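You operate a simulated robot arm through the tools that you are given. There is no shell and no other tool.

Carry out the task below with a simulated robot arm. There is one attempt and no reset: what you move stays moved.

TASK
Oil the black wire by drawing it over the grey oiling felt.
Fine: first three drops from the beige oil can on the felt, can back; the wire ends shining, its grip at the felt. Set down upright: beige oil can.
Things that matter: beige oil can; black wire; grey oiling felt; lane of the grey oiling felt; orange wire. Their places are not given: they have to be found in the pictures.

The check looks at the end state, three seconds after you hand in, the way a careful person would. Anything else that was tipped, shoved, dropped, spilled or broken makes it a failure.

THE ROBOT
A 7-joint arm with a four-finger gripper, fixed in place. Base frame: the origin is on the floor under the middle of its stand, x ahead of it, y to its left, z up; the work surface is at about z = 0.86. Readings come in m, rad, newtons and seconds.
It reaches about 1.223 m from its shoulder. Its first joint turns from -1.204 to 3.002 rad. Payload 3.67 kg.
The TCP is the grasp point between the finger pads, 0.028 m short of the fingertips. In the tool frame z runs along the fingers and y along their closing line. The gripper opens to 0.112 m; its body begins 0.073 m behind the TCP.
Orientation is that of the tool frame in the base frame, as a unit quaternion [x, y, z, w]. With the fingers straight down and closing along the base's y, the tool's x points along the base's -x, its y along +y and its z along -z.

THE INTERFACE
- The arm moves only by the tool nudge_tool. Its argument "steps" is a list of rows, each a list of 2 entries, a list of its own where there are three numbers: the shift along the tool's x, y, z in units of 200 mm (1.0 is 200 mm), then the turn, a rotation vector about the tool's x, y, z in units of 180 degrees (1.0 is 180 degrees). In form: [[[x, y, z], [rx, ry, rz]], ...]. A call has 1 to 20 rows; each row is the pose to reach, as a shift and turn from the pose commanded when the call began, along the tool's axes at that moment. "fingers" is the opening, from 0 (shut) to 1 (fully open), set as the call begins (left out, the last holds). A call with a number of a shift or a turn outside -1 to 1 is refused whole. Each row takes 0.2 s and may step no farther than 0.05 m and 0.15 rad from the row before; otherwise, or with a gripper value out of range, the whole call is refused. A pose out of reach is approached as far as the arm can. The call stops where the force on the tool passes 40 N (or 10 N more than at its start, if that is more) or the arm is blocked; 0.2 s more then pass. Each finger travels about 0.1025 m/s and halts on what it meets, pressing with about 23 N; the grip force reading is that of the motor and also rises with nothing between the fingers. The clock runs only during rows and for 0.2 s after the last one: add rows that repeat a pose to give the fingers time. The reply holds the time, the measured pose of the TCP, the force on the tool along the base axes, the opening and the grip force, in the units named above and with some noise, with the torque about the TCP (base axes, N m) and any sound that the robot's microphone picked up.
- Cameras (640 x 400 px; columns grow to the right, rows downward): "scene" is fixed at [0.0343, -0.6505, 1.6015]; the picture's right is [-0.11, -0.99, 0.00], its down [-0.66, 0.07, -0.75] and it looks along [0.75, -0.08, -0.66] (base axes); focal length 353 px, centre (320, 200). "wrist" rides on the gripper at [0.06, -0.018, -0.104] in the tool frame; the picture's right is [0.29, 0.96, 0.00], its down [-0.80, 0.24, -0.55] and it looks along [-0.53, 0.16, 0.83] (tool axes); focal length 234 px, centre (320, 200).
- capture(camera): a new picture of that camera. It takes no simulated time.
- move_column(by): slides the trunk up (or, below 0, down) by that many m; the arm rides with it, the base frame stays. It gives what a move gives, with no picture.
- measure_at(camera, pixels): there is no depth. For up to 12 entries [column, row, z] of the newest picture of that camera ("zoom" is the newest enlarged one), the place [x, y] in the base frame at which the ray of that pixel passes the height z, good to about 0.002 m, but the place of the scene camera against the robot may be out by one fixed shift of up to 0.025 m in any direction. It takes no simulated time.
- zoom(camera, box): a new picture of the part [left, top, right, bottom] of that camera's present view, enlarged. It takes no simulated time.
- sign_off(): hands the job in; it is judged then, once.

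Leave the gripper open and the arm clear of the work at the hand-in unless told otherwise.

The tools are called after "Call:" as a command line: name --argument value ..., lists and objects as JSON in quotes. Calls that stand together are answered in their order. nudge_tool: Moves the arm, as the interface text tells. Its arguments: {"type":"object","properties":{"steps":{"type":"array","items":{"type":"array"}},"fingers":{"type":"number"}},"required":["steps"]} The other tools are called the same way: move_column (by) moves the trunk up or down; capture (camera) takes a picture; measure_at (camera, pixels) gives the place at which the rays of pixels pass given heights; zoom (camera, box) takes an enlarged picture of a part of a camera's view; sign_off () hands the job in.

At the start:

```text
time: 0.0
eef_pos: [0.7458, -0.4684, 1.1738]
ee_rot: [0.001, 1.0, -0.001, 0.0]
force: [0.0, 0.2, -0.9]
ft_torque: [0.01, 0.0, 0.0]
width: 0.1125
gripper_force: 0.1
trunk travel left (down, up): [-0.5, 0.34]
```

scene: 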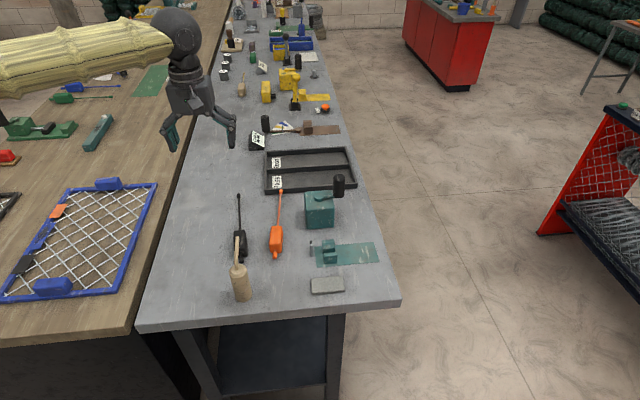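
wrist: 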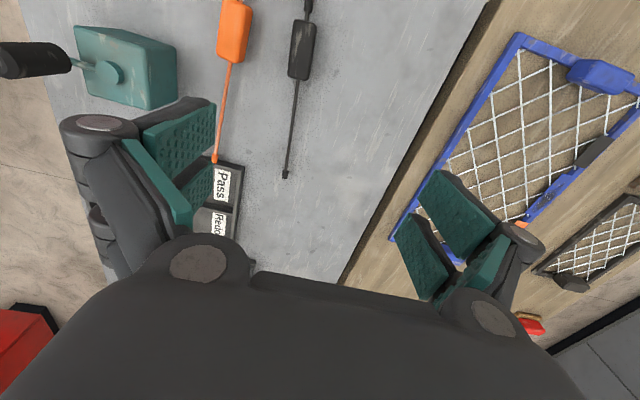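

I see a bench with a black wire and an orange wire with handles near (240,225) and (277,225), a beige oil can near (240,280), a grey pad near (327,285) and a green lane near (347,253). I'll zoom in on these first.

Call:
zoom --camera "scene" --box '[200, 180, 400, 305]'

Call:
zoom --camera "scene" --box '[215, 180, 295, 310]'

Call:
zoom --camera "scene" --box '[290, 225, 390, 300]'

```text
3.20 times, centred on (300, 242) of scene
```

zoom: 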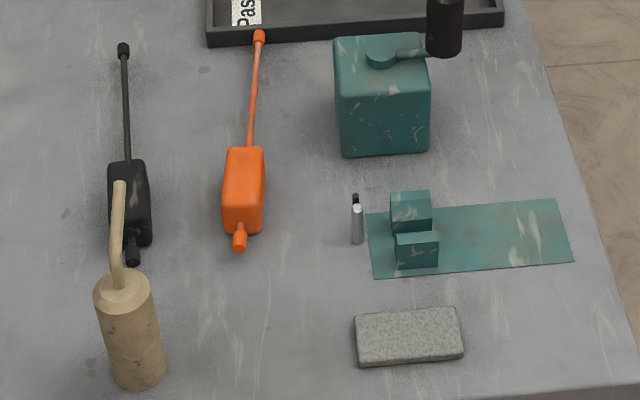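

```text
3.08 times, centred on (255, 245) of scene
```

zoom: 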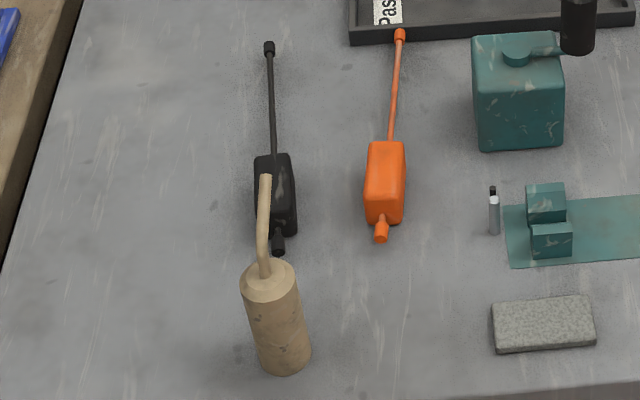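

```text
5.33 times, centred on (340, 262) of scene
```

zoom: 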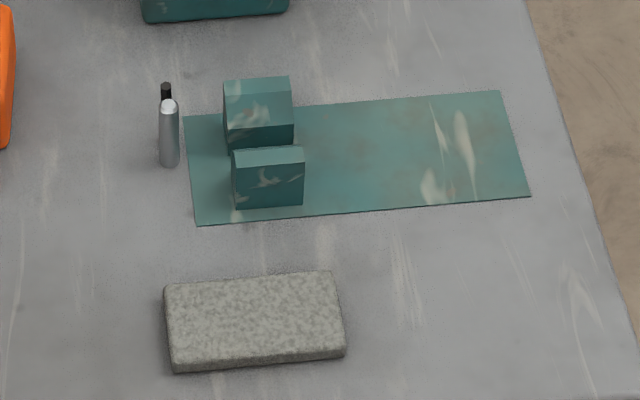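

The grey felt looks like the block at (327,285), with a green plate carrying two posts behind it. I'll measure these places at bench height.

Call:
measure_at --camera "scene" --pixels '[[240, 298, 0.86], [240, 255, 0.88], [277, 250, 0.87], [238, 195, 0.87], [280, 191, 0.87], [310, 285, 0.88], [344, 290, 0.86], [315, 266, 0.86], [375, 242, 0.86], [323, 245, 0.86], [312, 255, 0.86], [320, 228, 0.86]]'

Call:
capture --camera "wrist"

```text
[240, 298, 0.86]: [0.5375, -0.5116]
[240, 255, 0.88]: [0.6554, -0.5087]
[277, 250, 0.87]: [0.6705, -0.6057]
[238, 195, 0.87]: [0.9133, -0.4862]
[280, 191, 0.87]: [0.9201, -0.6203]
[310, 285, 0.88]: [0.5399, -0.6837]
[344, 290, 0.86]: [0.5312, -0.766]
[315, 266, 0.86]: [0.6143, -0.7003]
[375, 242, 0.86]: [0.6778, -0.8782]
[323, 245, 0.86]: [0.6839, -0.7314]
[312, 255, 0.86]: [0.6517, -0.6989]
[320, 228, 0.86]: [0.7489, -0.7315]
```

```text
taken
```

wrist: 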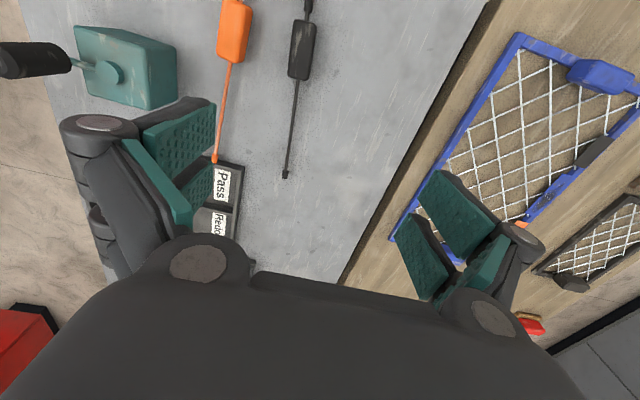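

Next I'll lift my viewpoint over the felt and green plate: move the tool toward about (0.55, -0.67) at the same height, to look with the wrist camera.

Call:
nudge_tool --steps '[[[0.14, -0.14, 0], [0, 0, 0]], [[0.28, -0.28, 0], [0, 0, 0]], [[0.42, -0.42, 0], [0, 0, 0]], [[0.56, -0.56, 0], [0, 0, 0]], [[0.7, -0.7, 0], [0, 0, 0]], [[0.84, -0.84, 0], [0, 0, 0]], [[0.98, -1.0, 0], [0, 0, 0]], [[0.98, -1.0, 0], [0, 0, 0]]]' --fingers 1

Call:
capture --camera "wrist"

```text
time: 1.8
eef_pos: [0.5463, -0.6695, 1.1762]
ee_rot: [0.0, 1.0, -0.001, -0.001]
force: [-0.8, 0.5, 1.3]
ft_torque: [-0.06, 0.03, 0.0]
width: 0.1122
gripper_force: 0.1
trunk travel left (down, up): [-0.5, 0.34]
```

```text
taken
```

wrist: 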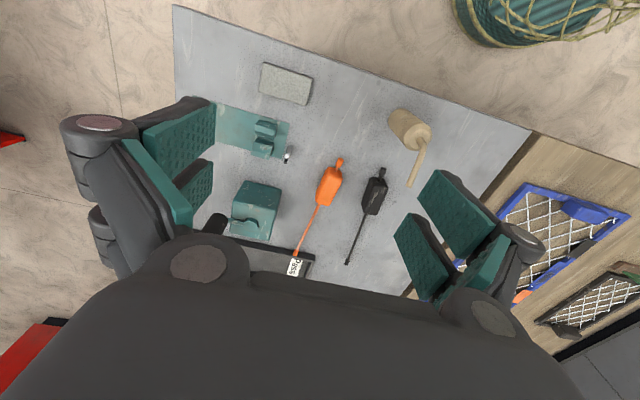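

I see the felt at (286,84), the green plate with posts at (255,130), the can at (410,130), both wires. I'll zoom in on each of them.

Call:
zoom --camera "wrist" --box '[200, 50, 340, 170]'

Call:
zoom --camera "wrist" --box '[280, 95, 450, 275]'

Call:
measure_at --camera "wrist" --pixels '[[262, 65, 0.88], [312, 77, 0.88], [305, 105, 0.88], [260, 92, 0.88], [220, 107, 0.86], [289, 122, 0.86], [284, 158, 0.86], [340, 160, 0.87], [296, 254, 0.87], [382, 170, 0.87], [347, 264, 0.87], [410, 185, 1.0]]'

```text
3.33 times, centred on (270, 110) of wrist
```

zoom: 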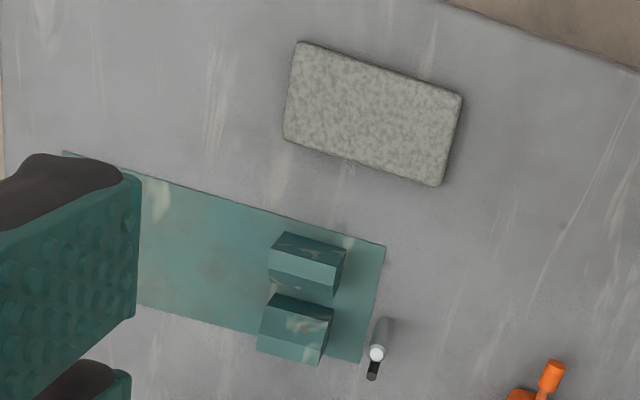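

```text
2.22 times, centred on (365, 185) of wrist
```

zoom: 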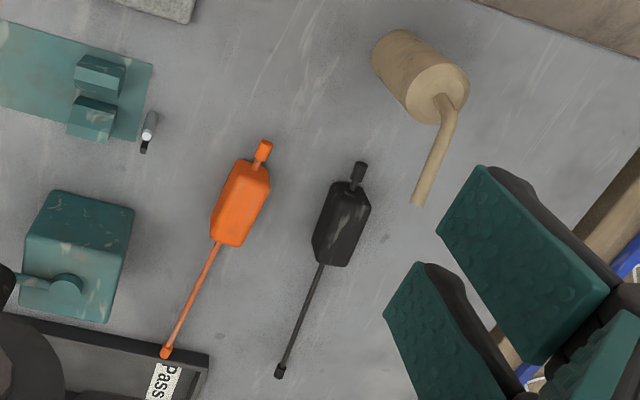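

```text
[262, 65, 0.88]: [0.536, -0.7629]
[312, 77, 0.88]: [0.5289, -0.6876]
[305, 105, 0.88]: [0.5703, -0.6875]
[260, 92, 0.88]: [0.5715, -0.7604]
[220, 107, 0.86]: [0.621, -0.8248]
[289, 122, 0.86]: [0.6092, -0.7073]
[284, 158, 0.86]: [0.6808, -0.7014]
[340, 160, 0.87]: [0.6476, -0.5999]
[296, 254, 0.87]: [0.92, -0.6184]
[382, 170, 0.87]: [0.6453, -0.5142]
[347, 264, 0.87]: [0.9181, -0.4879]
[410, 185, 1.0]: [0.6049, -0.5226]
```

The wires each have a box handle (grip), a stub, and a thin rod with a bead at the far end; the felt is a plain pad at about x 0.53–0.57, y -0.76…-0.69. I'll lower the view toward the felt for a closer look.

Call:
nudge_tool --steps '[[[0.1, -0.07, 0.13], [0, 0, 0]], [[0.2, -0.14, 0.26], [0, 0, 0]], [[0.3, -0.21, 0.39], [0, 0, 0]], [[0.4, -0.28, 0.52], [0, 0, 0]], [[0.48, -0.35, 0.63], [0, 0, 0]], [[0.48, -0.35, 0.63], [0, 0, 0]]]'

Call:
capture --camera "wrist"

Call:
zoom --camera "wrist" --box '[200, 80, 440, 240]'

```text
time: 3.2
eef_pos: [0.4523, -0.738, 1.049]
ee_rot: [0.0, 1.0, 0.0, -0.001]
force: [-0.2, 0.3, 0.8]
ft_torque: [-0.01, 0.02, -0.03]
width: 0.112
gripper_force: 0.0
trunk travel left (down, up): [-0.5, 0.34]
```

```text
taken
```

wrist: 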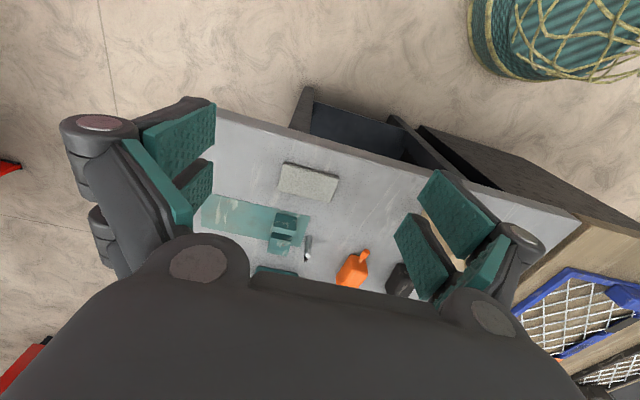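

```text
2.50 times, centred on (320, 160) of wrist
```

zoom: 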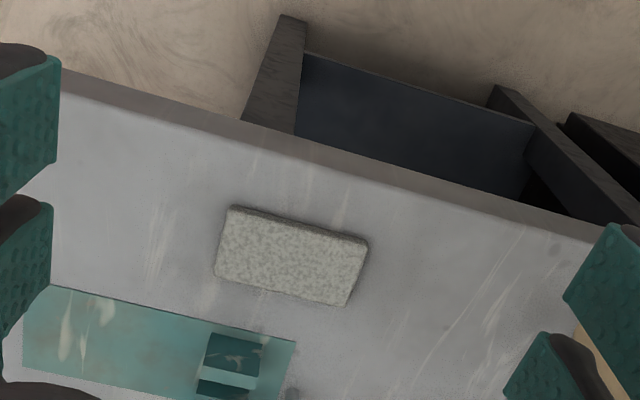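

The felt has no markings, so its lane should be its long axis, about along y. Now I'll look closely at the can and black wire in the scene camera.

Call:
zoom --camera "scene" --box '[215, 225, 265, 305]'

Call:
zoom --camera "scene" --box '[225, 185, 295, 265]'

Call:
capture --camera "scene"

```text
5.00 times, centred on (240, 265) of scene
```

zoom: 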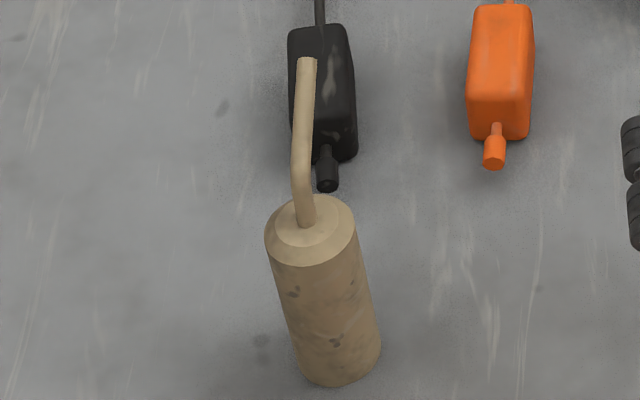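

```text
5.00 times, centred on (260, 225) of scene
```

zoom: 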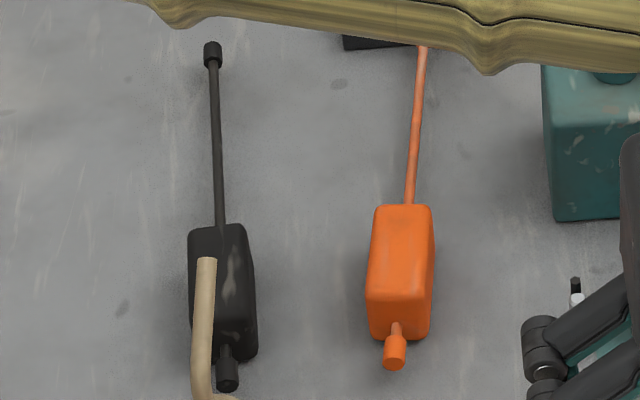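

```text
taken
```

scene: 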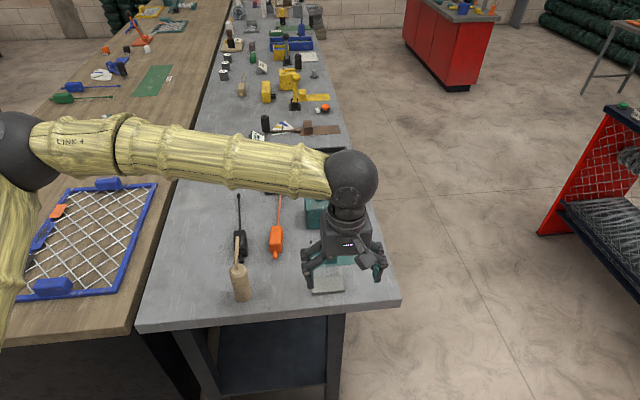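

The can stands at about (0.54, -0.52); its body is about 0.04 m wide and 0.105 m tall, and the spout leans toward +x. I'll take it from the robot side, with the fingers about 30° below horizontal so the spout stays clear. First I'll turn the tool while moving toward it at a safe height.

Call:
nudge_tool --steps '[[[0.02, 0.08, 0], [0, -0.0417, 0]], [[0.04, 0.17, 0], [0, -0.0833, 0]], [[0.06, 0.26, 0], [0, -0.125, 0]], [[0.08, 0.35, 0], [0, -0.1667, 0]], [[0.1, 0.45, 0], [0, -0.2083, 0]], [[0.12, 0.55, 0], [0, -0.25, 0]], [[0.14, 0.65, 0], [0, -0.2917, 0]], [[0.16, 0.75, 0.0], [0, -0.3333, 0]], [[0.16, 0.75, 0.0], [0, -0.3333, 0]]]' --fingers 1

Call:
capture --camera "wrist"

Call:
capture --camera "scene"

```text
time: 5.2
eef_pos: [0.4213, -0.5893, 1.0487]
ee_rot: [0.0, 0.866, -0.001, 0.5]
force: [-0.1, 0.1, 0.1]
ft_torque: [0.0, 0.03, 0.02]
width: 0.1118
gripper_force: 0.0
trunk travel left (down, up): [-0.5, 0.34]
```

```text
taken
```

wrist: 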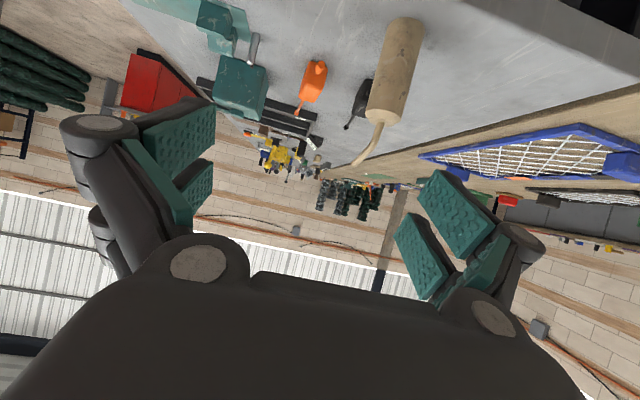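

```text
taken
```

scene: 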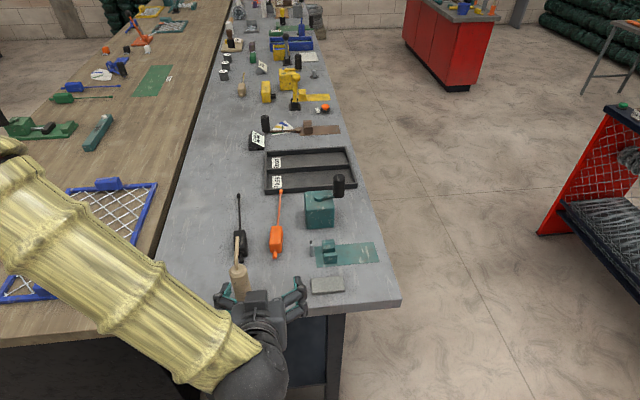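

The can appears upside down at about (395,70) in the wrist view, since the camera is now below the gripper. I'll measure its axis from here to refine its place.

Call:
zoom --camera "wrist" --box '[300, 0, 460, 180]'

Call:
measure_at --camera "wrist" --pixels '[[387, 20, 0.863], [424, 25, 0.863], [367, 108, 0.96], [402, 120, 0.96], [357, 163, 1.0], [404, 24, 0.863], [384, 113, 0.96]]'

```text
2.22 times, centred on (380, 90) of wrist
```

zoom: 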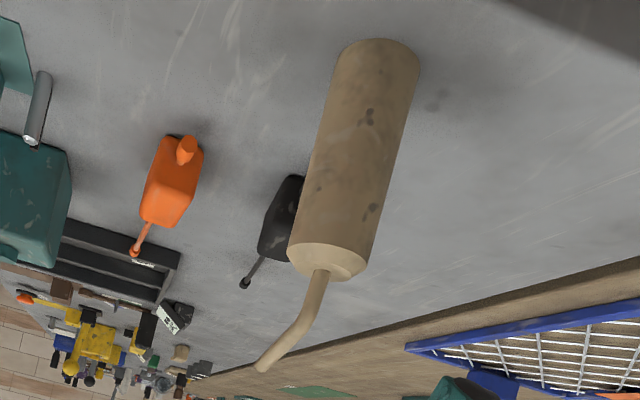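

```text
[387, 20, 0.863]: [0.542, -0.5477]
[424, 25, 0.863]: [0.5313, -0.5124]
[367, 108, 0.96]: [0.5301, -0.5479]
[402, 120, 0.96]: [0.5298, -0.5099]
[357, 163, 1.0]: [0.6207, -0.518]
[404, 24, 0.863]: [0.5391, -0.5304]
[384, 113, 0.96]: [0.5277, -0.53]
```

I'll measure the can's near bottom rim and its side edges more precisely.

Call:
measure_at --camera "wrist" --pixels '[[407, 17, 0.86], [389, 25, 0.86], [425, 31, 0.86], [365.6, 112.5, 0.96], [400, 121.5, 0.96], [365.6, 112.5, 0.965], [400, 121.5, 0.965], [382, 107, 0.96], [376, 125, 0.97], [354, 165, 1.0], [354, 165, 1.01]]'

```text
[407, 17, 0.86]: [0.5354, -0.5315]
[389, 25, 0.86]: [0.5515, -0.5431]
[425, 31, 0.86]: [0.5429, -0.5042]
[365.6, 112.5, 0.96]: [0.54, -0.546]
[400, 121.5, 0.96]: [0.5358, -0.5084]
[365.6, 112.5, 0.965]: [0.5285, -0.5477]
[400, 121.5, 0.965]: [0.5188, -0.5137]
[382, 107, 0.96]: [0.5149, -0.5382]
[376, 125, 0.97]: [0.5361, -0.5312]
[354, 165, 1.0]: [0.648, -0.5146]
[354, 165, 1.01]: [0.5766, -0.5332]
```

The can's axis reads near (0.549, -0.525). I'll move to a pre-grasp point 0.13 m back along the finger direction and check alignment there.

Call:
nudge_tool --steps '[[[0.07, 0.1, 0.07], [0, 0, 0]], [[0.14, 0.2, 0.14], [0, 0, 0]], [[0.218, 0.3215, 0.2125], [0, 0, 0]], [[0.218, 0.3215, 0.2125], [0, 0, 0]]]' --fingers 1

Call:
capture --camera "wrist"

Call:
zoom --camera "scene" --box '[190, 230, 320, 320]'

```text
time: 6.2
eef_pos: [0.4485, -0.5514, 0.9945]
ee_rot: [0.0, 0.866, 0.0, 0.5]
force: [0.7, 0.3, -0.6]
ft_torque: [-0.03, 0.01, -0.02]
width: 0.1119
gripper_force: 0.1
out of reach, approached as far as the arm can: row 2, 3, 4
trunk travel left (down, up): [-0.5, 0.34]
```

```text
taken
```

wrist: 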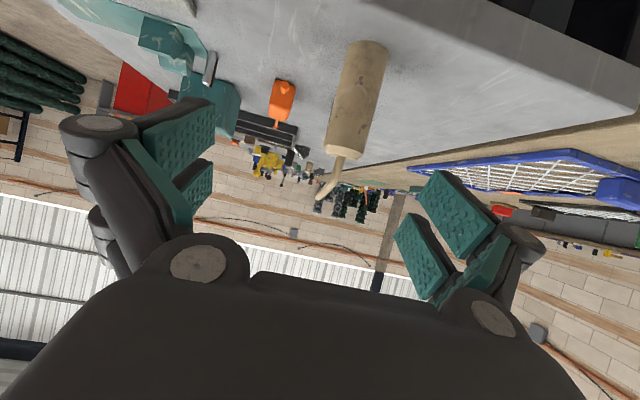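

```text
4.44 times, centred on (255, 275) of scene
```

zoom: 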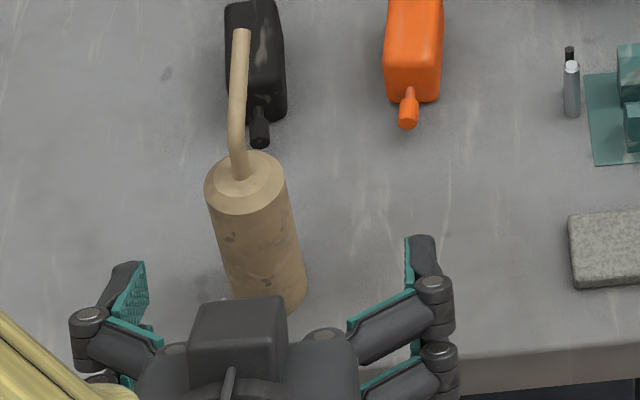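

The arm could not reach the pre-grasp point; it is probably folded too tightly. I'll raise the trunk by 0.12 m to gain room between shoulder and wrist, then look again.

Call:
move_column --by 0.12

```text
time: 7.7
eef_pos: [0.4486, -0.5515, 1.1148]
ee_rot: [0.0, 0.866, 0.0, 0.5]
force: [-0.4, 0.7, -0.4]
ft_torque: [-0.01, -0.02, -0.02]
width: 0.112
gripper_force: 0.1
trunk travel left (down, up): [-0.62, 0.22]
```

I'll step down and sideways a little to test the reach.

Call:
nudge_tool --steps '[[[0.134, 0.066, 0.043], [0, 0, 0]], [[0.268, 0.1325, 0.0855], [0, 0, 0]], [[0.268, 0.1325, 0.0855], [0, 0, 0]]]' --fingers 1

```text
time: 8.5
eef_pos: [0.452, -0.5528, 1.0611]
ee_rot: [-0.001, 0.866, 0.001, 0.499]
force: [-0.4, 0.9, 0.1]
ft_torque: [-0.03, 0.01, -0.03]
width: 0.1121
gripper_force: 0.2
out of reach, approached as far as the arm can: row 1, 2, 3
trunk travel left (down, up): [-0.62, 0.22]
```

Sideways reach is still limited, so I'll raise the trunk 0.20 m more to let the arm slope down to the work, then try again.

Call:
move_column --by 0.2

```text
time: 10.7
eef_pos: [0.4534, -0.5537, 1.2597]
ee_rot: [0.0, 0.867, 0.001, 0.499]
force: [0.7, 0.2, 0.0]
ft_torque: [0.04, 0.02, -0.03]
width: 0.112
gripper_force: 0.1
trunk travel left (down, up): [-0.82, 0.02]
```

Now I'll lower the tool toward the can in the same orientation, stopping at about z = 1.09.

Call:
nudge_tool --steps '[[[0.156, 0.029, 0.07], [0, 0, 0]], [[0.311, 0.057, 0.14], [0, 0, 0]], [[0.467, 0.086, 0.21], [0, 0, 0]], [[0.623, 0.115, 0.281], [0, 0, 0]], [[0.779, 0.1435, 0.3515], [0, 0, 0]], [[0.779, 0.1435, 0.3515], [0, 0, 0]]]' --fingers 1

```text
time: 12.1
eef_pos: [0.4332, -0.5265, 1.0897]
ee_rot: [0.0, 0.866, 0.001, 0.5]
force: [-0.6, -0.2, 0.1]
ft_torque: [0.0, -0.03, -0.01]
width: 0.112
gripper_force: 0.1
out of reach, approached as far as the arm can: row 1, 2, 3
trunk travel left (down, up): [-0.82, 0.02]
```

That pose is reached. I'll continue down to the pre-grasp height of 0.99.

Call:
nudge_tool --steps '[[[0.14, 0.003, 0.087], [0, 0, 0]], [[0.28, 0.005, 0.175], [0, 0, 0]], [[0.424, 0.0075, 0.2625], [0, 0, 0]], [[0.424, 0.0075, 0.2625], [0, 0, 0]]]' --fingers 1

Call:
capture --camera "wrist"

Call:
capture --camera "scene"

```text
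time: 13.1
eef_pos: [0.4374, -0.5219, 0.9916]
ee_rot: [0.0, 0.866, 0.001, 0.499]
force: [-0.1, -0.4, -0.6]
ft_torque: [-0.04, -0.01, -0.02]
width: 0.1121
gripper_force: 0.0
trunk travel left (down, up): [-0.82, 0.02]
```

```text
taken
```

wrist: 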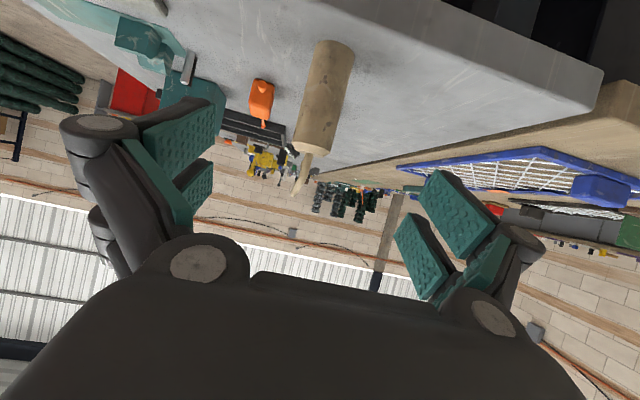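

```text
taken
```

scene: 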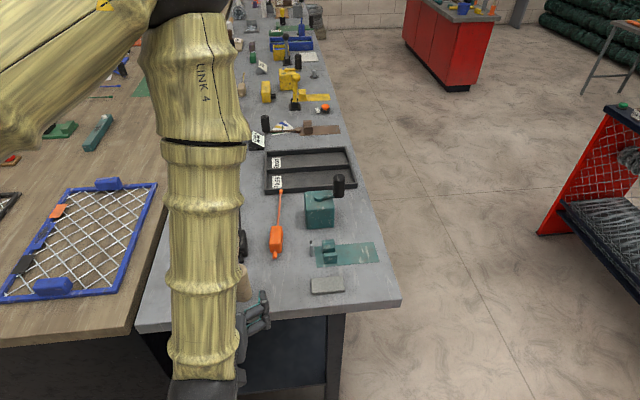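

The can lines up with the gripper's centre line: its axis sits at column 320 near row 122. I'll advance 0.13 m along the fingers with the gripper open.

Call:
nudge_tool --steps '[[[0, 0, 0.15], [0, 0, 0]], [[0, 0, 0.3], [0, 0, 0]], [[0, 0, 0.45], [0, 0, 0]], [[0, 0, 0.55], [0, 0, 0]], [[0, 0, 0.65], [0, 0, 0]], [[0, 0, 0.65], [0, 0, 0]]]' --fingers 1

Call:
capture --camera "wrist"

Call:
capture --camera "scene"

```text
time: 14.5
eef_pos: [0.5505, -0.5237, 0.9232]
ee_rot: [0.0, 0.866, 0.001, 0.5]
force: [-0.4, 0.2, -0.2]
ft_torque: [0.02, 0.03, 0.01]
width: 0.1122
gripper_force: 0.2
trunk travel left (down, up): [-0.82, 0.02]
```

```text
taken
```

wrist: 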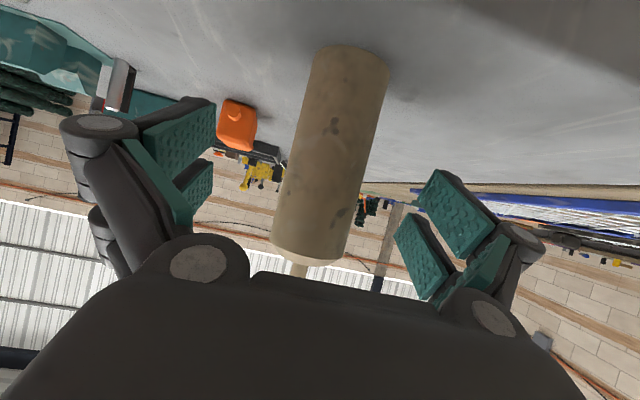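

```text
taken
```

scene: 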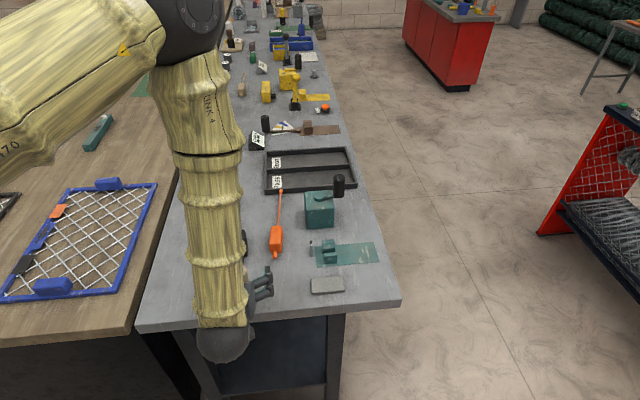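

The can sits between the pads (centre at about (326,190), so about 3 mm to +y). I'll shift 3 mm and close the fingers on it.

Call:
nudge_tool --steps '[[[0, 0.015, 0], [0, 0, 0]], [[0, 0.015, 0], [0, 0, 0]]]' --fingers 1

Call:
nudge_tool --steps '[[[0, 0, 0], [0, 0, 0]], [[0, 0, 0], [0, 0, 0]], [[0, 0, 0], [0, 0, 0]], [[0, 0, 0], [0, 0, 0]], [[0, 0, 0], [0, 0, 0]]]' --fingers 0

Call:
capture --camera "wrist"

```text
time: 15.1
eef_pos: [0.5495, -0.519, 0.9236]
ee_rot: [-0.001, 0.867, 0.001, 0.499]
force: [0.1, 0.9, -0.2]
ft_torque: [-0.01, -0.01, 0.0]
width: 0.1119
gripper_force: 0.2
trunk travel left (down, up): [-0.82, 0.02]
```

```text
time: 16.3
eef_pos: [0.5498, -0.5191, 0.9225]
ee_rot: [0.0, 0.867, 0.001, 0.499]
force: [0.6, 0.3, 1.5]
ft_torque: [-0.02, -0.02, 0.0]
width: 0.0373
gripper_force: 22.6
trunk travel left (down, up): [-0.82, 0.02]
```

```text
taken
```

wrist: 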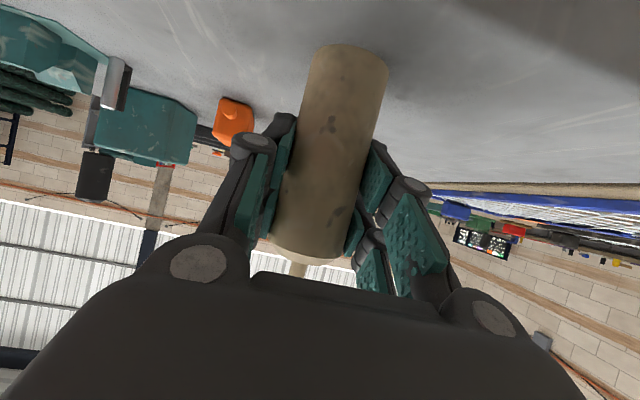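

The can is gripped (width 0.037 m, 22.6 N) with the tool at (0.550, -0.519, 0.923). I'll lift it straight up by 0.08 m and check it.

Call:
nudge_tool --steps '[[[-0.0866, 0, -0.05], [0, 0, 0]], [[-0.1732, 0, -0.1], [0, 0, 0]], [[-0.2598, 0, -0.15], [0, 0, 0]], [[-0.3464, 0, -0.2], [0, 0, 0]], [[-0.3464, 0, -0.2], [0, 0, 0]]]' --fingers 0

Call:
capture --camera "wrist"

Call:
capture --camera "scene"

```text
time: 17.5
eef_pos: [0.5489, -0.5194, 1.003]
ee_rot: [0.001, 0.867, 0.0, 0.499]
force: [0.2, -0.2, -2.6]
ft_torque: [0.01, 0.0, -0.02]
width: 0.0373
gripper_force: 23.3
trunk travel left (down, up): [-0.82, 0.02]
```

```text
taken
```

wrist: 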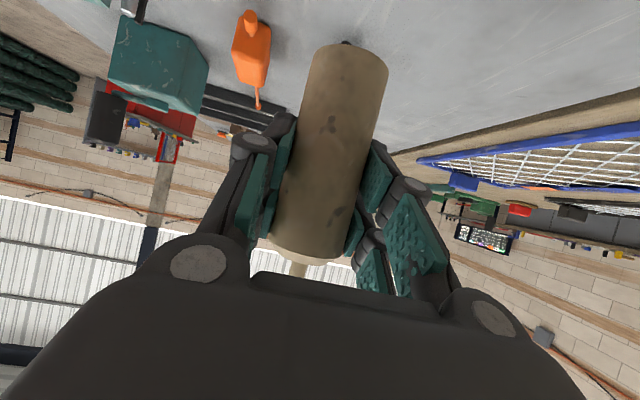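

```text
taken
```

scene: 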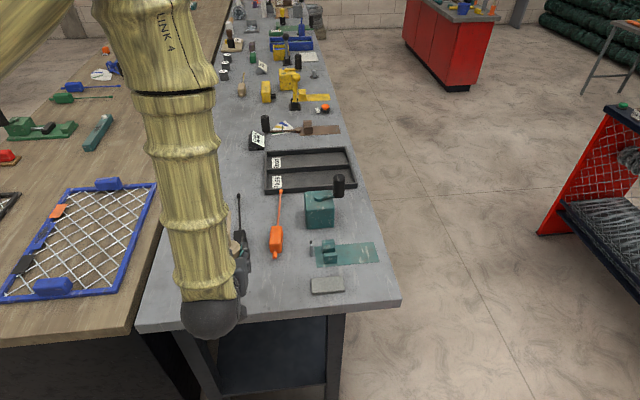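

The can came up cleanly and looks unchanged in the grip. I'll carry it level toward the felt, to about (0.50, -0.72, 1.00).

Call:
nudge_tool --steps '[[[0.017, -0.14, -0.03], [0, 0, 0]], [[0.034, -0.28, -0.06], [0, 0, 0]], [[0.052, -0.42, -0.09], [0, 0, 0]], [[0.07, -0.56, -0.12], [0, 0, 0]], [[0.087, -0.7, -0.15], [0, 0, 0]], [[0.104, -0.85, -0.18], [0, 0, 0]], [[0.1225, -1.0, -0.212], [0, 0, 0]], [[0.1225, -1.0, -0.212], [0, 0, 0]]]' --fingers 0

Call:
capture --camera "wrist"

Call:
capture --camera "scene"

```text
time: 19.3
eef_pos: [0.5001, -0.7169, 1.005]
ee_rot: [0.0, 0.867, 0.002, 0.499]
force: [-0.2, -0.5, -1.9]
ft_torque: [0.01, 0.01, 0.01]
width: 0.0373
gripper_force: 22.5
trunk travel left (down, up): [-0.82, 0.02]
```

```text
taken
```

wrist: 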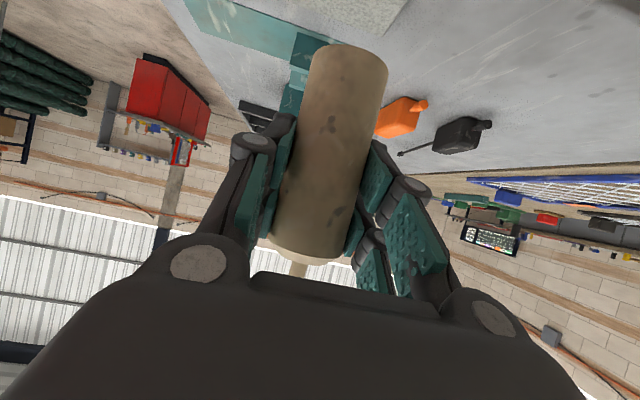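

```text
taken
```

scene: 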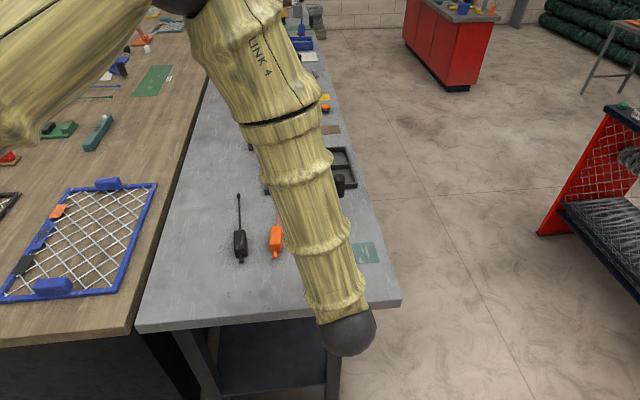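

The can is over the felt (felt edge visible at top, about (350,15)). I'll start tilting it forward in small steps about the spout tip, aimed over the felt's middle, first to 30°, listening for a drop.

Call:
nudge_tool --steps '[[[0.0263, -0.01, -0.0455], [0, 0.0417, 0]], [[0.0495, -0.02, -0.0857], [0, 0.0833, 0]], [[0.0698, -0.025, -0.1208], [0, 0.125, 0]], [[0.0868, -0.025, -0.1503], [0, 0.1667, 0]]]' --fingers 0

Call:
capture --camera "wrist"

Call:
capture --camera "scene"

```text
time: 20.3
eef_pos: [0.4671, -0.7225, 1.0048]
ee_rot: [0.0, 0.967, -0.001, 0.256]
force: [1.5, -0.1, -2.1]
ft_torque: [-0.03, -0.01, 0.03]
width: 0.0374
gripper_force: 22.8
trunk travel left (down, up): [-0.82, 0.02]
```

```text
taken
```

wrist: 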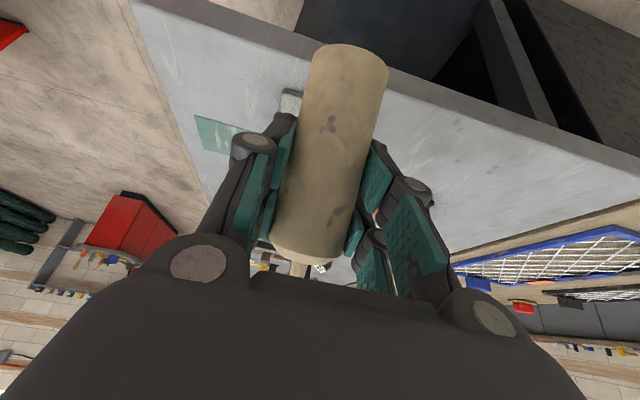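

```text
taken
```

scene: 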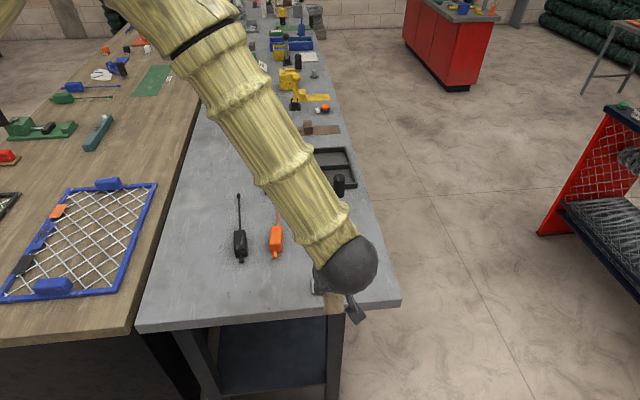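

No sound yet at 30°. I'll tilt on to 45° while lowering slightly, keeping the tip over the felt.

Call:
nudge_tool --steps '[[[0.05, 0, 0.0346], [0, 0.0417, 0]], [[0.0935, 0, 0.073], [0, 0.0833, 0]]]' --fingers 0

```text
time: 20.9
eef_pos: [0.4575, -0.7237, 0.9816]
ee_rot: [0.0, 0.992, 0.0, 0.128]
force: [0.3, 0.4, -1.0]
ft_torque: [-0.04, 0.0, 0.02]
width: 0.0376
gripper_force: 23.1
trunk travel left (down, up): [-0.82, 0.02]
```

At 45° still nothing. I'll go on to 60°.

Call:
nudge_tool --steps '[[[0.025, 0, 0.0555], [0, 0.0417, 0]], [[0.0413, 0, 0.108], [0, 0.0833, 0]]]' --fingers 0

Call:
capture --camera "wrist"

Call:
capture --camera "scene"

```text
time: 21.5
eef_pos: [0.457, -0.7248, 0.959]
ee_rot: [0.0, 1.0, 0.0, -0.001]
force: [-0.3, -0.4, -1.6]
ft_torque: [-0.02, -0.04, 0.0]
width: 0.0372
gripper_force: 23.0
trunk travel left (down, up): [-0.82, 0.02]
```

```text
taken
```

wrist: 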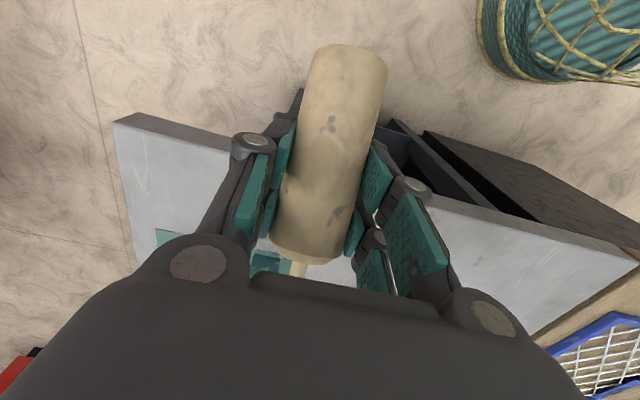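

```text
taken
```

scene: 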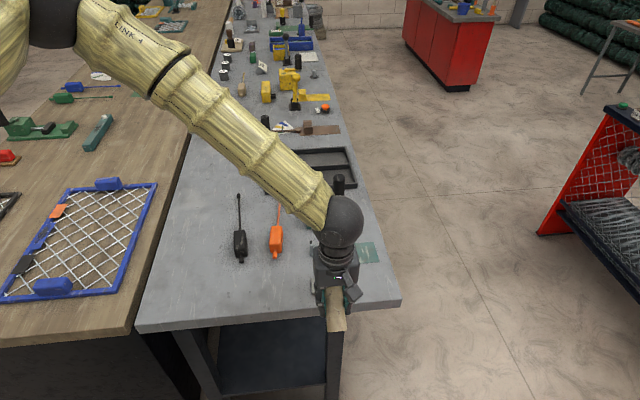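

At 60°, with the hand straight down, there is still no drop sound. I'll zoom in to see the can and felt.

Call:
zoom --camera "scene" --box '[290, 240, 390, 330]'

Call:
zoom --camera "wrist" --box '[220, 200, 400, 300]'

```text
4.44 times, centred on (340, 285) of scene
```

zoom: 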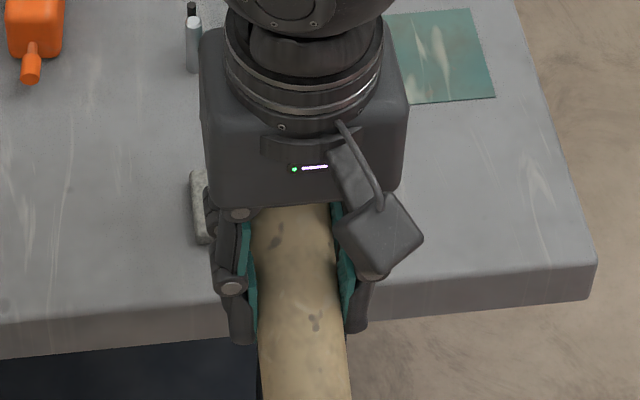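

```text
3.56 times, centred on (310, 250) of wrist
```

zoom: 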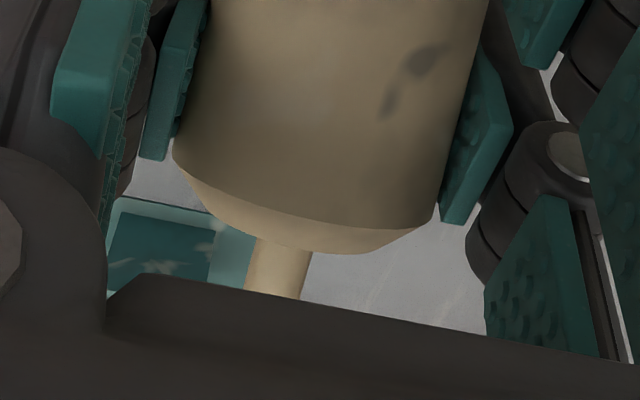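

Now on to 75° with the tip still over the felt, about 5 cm above it.

Call:
nudge_tool --steps '[[[0, 0, 0], [0, 0.0417, 0]], [[-0.01, 0, 0], [0, 0.0833, 0]]]' --fingers 0

```text
time: 22.1
eef_pos: [0.4585, -0.7243, 0.9611]
ee_rot: [0.0, 0.991, 0.001, -0.131]
force: [-0.2, 0.2, -0.9]
ft_torque: [-0.01, -0.04, 0.03]
width: 0.0374
gripper_force: 22.8
trunk travel left (down, up): [-0.82, 0.02]
```

Still no drop at 75°. I'll tilt on to 90°.

Call:
nudge_tool --steps '[[[-0.0153, 0, -0.03], [0, 0.0417, 0]], [[-0.0378, 0, -0.0619], [0, 0.0833, 0]]]' --fingers 0

```text
time: 22.7
eef_pos: [0.4682, -0.7241, 0.971]
ee_rot: [0.0, 0.966, 0.001, -0.26]
force: [-0.2, 0.6, -1.3]
ft_torque: [-0.01, -0.05, 0.0]
width: 0.0372
gripper_force: 23.7
trunk travel left (down, up): [-0.82, 0.02]
```

At 90° nothing is heard. I'll hold one short moment and look with both cameras.

Call:
capture --camera "wrist"

Call:
zoom --camera "scene" --box '[280, 220, 400, 330]'

```text
taken
```

wrist: 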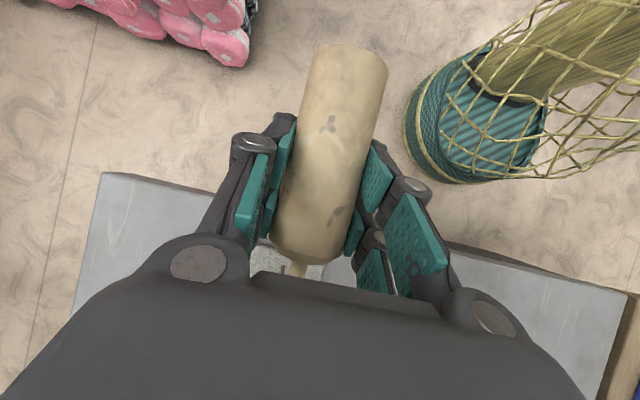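

```text
3.64 times, centred on (340, 275) of scene
```

zoom: 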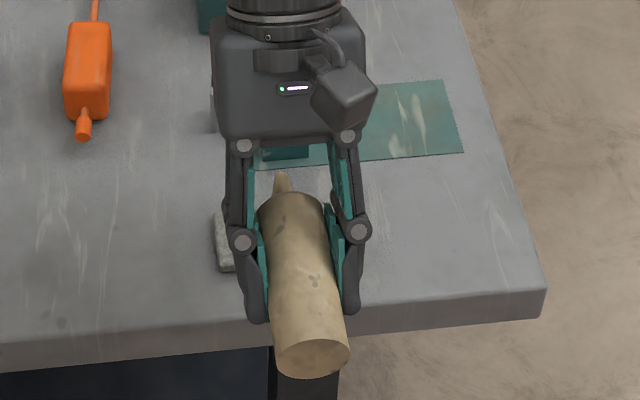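

Call:
zoom --camera "wrist" --box '[230, 220, 360, 290]'

Call:
zoom --camera "scene" --box '[300, 255, 360, 300]'

```text
4.92 times, centred on (295, 255) of wrist
```

zoom: 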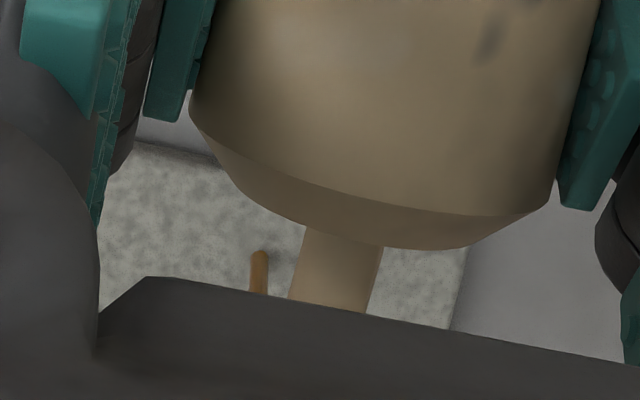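

```text
8.89 times, centred on (330, 278) of scene
```

zoom: 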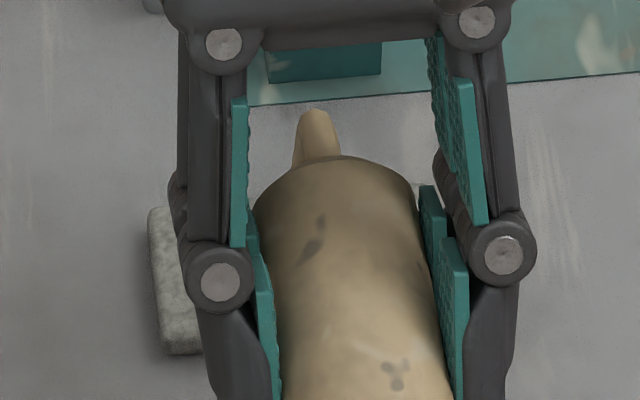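

In the zoom I see an amber drop or thread at wrist pixel about (283,265), over the felt. I'll measure where that is.

Call:
measure_at --camera "wrist" --pixels '[[282.8, 265, 0.88], [282.8, 265, 0.9], [282.8, 272, 0.88], [282.8, 272, 0.9], [257, 245, 0.88], [322, 270, 0.88]]'

```text
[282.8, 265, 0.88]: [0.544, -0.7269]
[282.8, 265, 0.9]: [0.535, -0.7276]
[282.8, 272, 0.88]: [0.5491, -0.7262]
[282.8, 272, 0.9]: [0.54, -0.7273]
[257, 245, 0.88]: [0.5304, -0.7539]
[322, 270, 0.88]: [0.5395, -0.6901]
```

The drop is over the felt at about (0.545, -0.727). I'll hold still for one row and listen/look again.

Call:
nudge_tool --steps '[[[0, 0, 0], [0, 0, 0]]]' --fingers 0

Call:
zoom --camera "wrist" --box '[230, 220, 360, 290]'

Call:
zoom --camera "scene" --box '[300, 255, 360, 300]'

```text
time: 23.1
eef_pos: [0.4693, -0.7247, 0.9712]
ee_rot: [-0.001, 0.966, 0.001, -0.259]
force: [0.6, -0.8, -0.7]
ft_torque: [-0.01, -0.05, -0.05]
width: 0.0374
gripper_force: 23.1
trunk travel left (down, up): [-0.82, 0.02]
```

```text
4.92 times, centred on (295, 255) of wrist
```

zoom: 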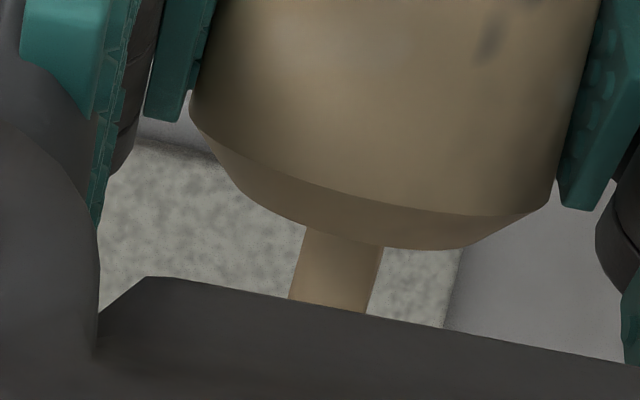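

```text
8.89 times, centred on (330, 278) of scene
```

zoom: 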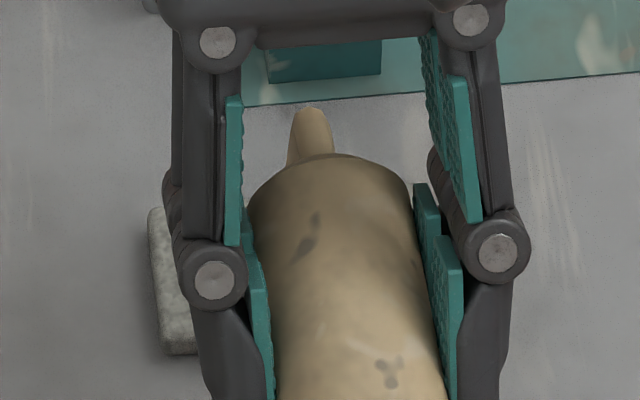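

The drop is gone now, so it was a single short drop, and no second has followed yet. I'll hold one more row and look for another.

Call:
nudge_tool --steps '[[[0, 0, 0], [0, 0, 0]]]' --fingers 0

Call:
zoom --camera "wrist" --box '[230, 220, 360, 290]'

```text
time: 23.5
eef_pos: [0.4681, -0.7237, 0.9711]
ee_rot: [0.0, 0.966, 0.001, -0.26]
force: [-0.8, -0.3, -1.7]
ft_torque: [0.01, -0.03, 0.03]
width: 0.0373
gripper_force: 23.4
trunk travel left (down, up): [-0.82, 0.02]
```

```text
4.92 times, centred on (295, 255) of wrist
```

zoom: 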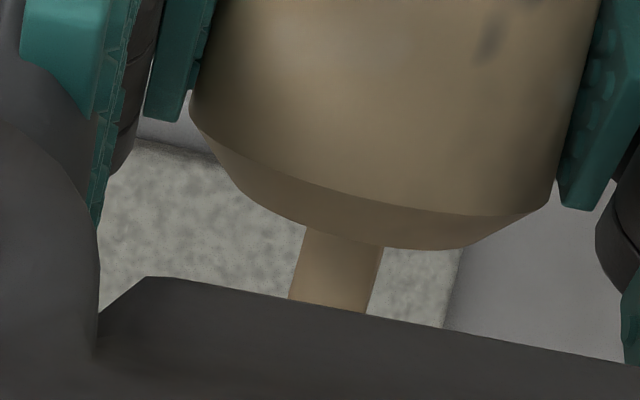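

Nothing more is visible at 23.5 s. One more short hold will tell whether drops come by time or by tilt.

Call:
nudge_tool --steps '[[[0, 0, 0], [0, 0, 0]]]' --fingers 0

Call:
zoom --camera "wrist" --box '[230, 220, 360, 290]'

Call:
zoom --camera "scene" --box '[300, 255, 360, 300]'

```text
time: 23.9
eef_pos: [0.4675, -0.7244, 0.9704]
ee_rot: [0.0, 0.966, 0.0, -0.259]
force: [-0.2, -0.3, -1.6]
ft_torque: [-0.01, -0.08, -0.01]
width: 0.0374
gripper_force: 22.5
trunk travel left (down, up): [-0.82, 0.02]
```

```text
4.92 times, centred on (295, 255) of wrist
```

zoom: 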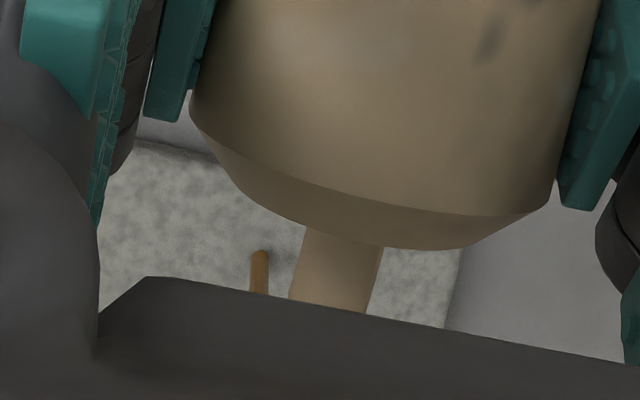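

```text
8.89 times, centred on (330, 278) of scene
```

zoom: 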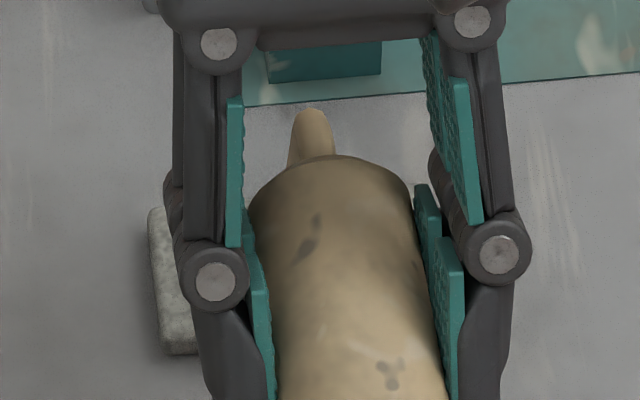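

A second drop shows at 23.9 s (same place), so the can drips by time while tilted. Before more fall, I'll tilt back to 30° and look at the felt to count the marks.

Call:
nudge_tool --steps '[[[0.0217, 0, 0.0125], [0, -0.0417, 0]], [[0.042, 0, 0.0243], [0, -0.0833, 0]], [[0.0546, 0, 0.0315], [0, -0.125, 0]], [[0.06, 0, 0.0348], [0, -0.1667, 0]], [[0.0835, 0, -0.0096], [0, -0.2083, 0]], [[0.0998, 0, -0.0579], [0, -0.25, 0]], [[0.1088, 0, -0.1104], [0, -0.2917, 0]], [[0.0988, 0, -0.145], [0, -0.3333, 0]]]' --fingers 0

Call:
capture --camera "wrist"

Call:
zoom --camera "scene" --box '[280, 240, 380, 310]'

```text
time: 25.7
eef_pos: [0.4661, -0.7265, 1.0057]
ee_rot: [0.0, 0.966, 0.001, 0.259]
force: [0.0, -0.4, -1.2]
ft_torque: [0.04, -0.02, 0.01]
width: 0.0377
gripper_force: 23.6
trunk travel left (down, up): [-0.82, 0.02]
```

```text
taken
```

wrist: 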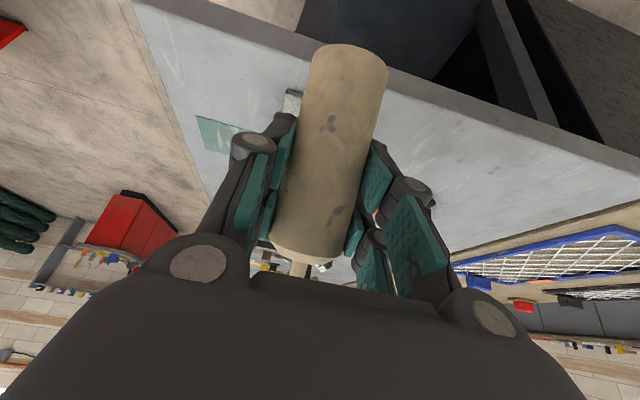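

```text
5.71 times, centred on (330, 275) of scene
```

zoom: 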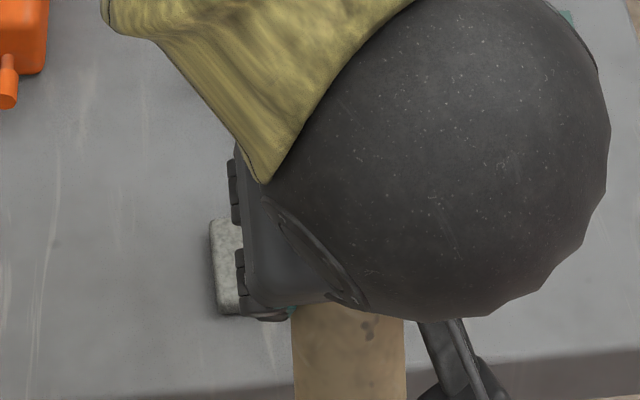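

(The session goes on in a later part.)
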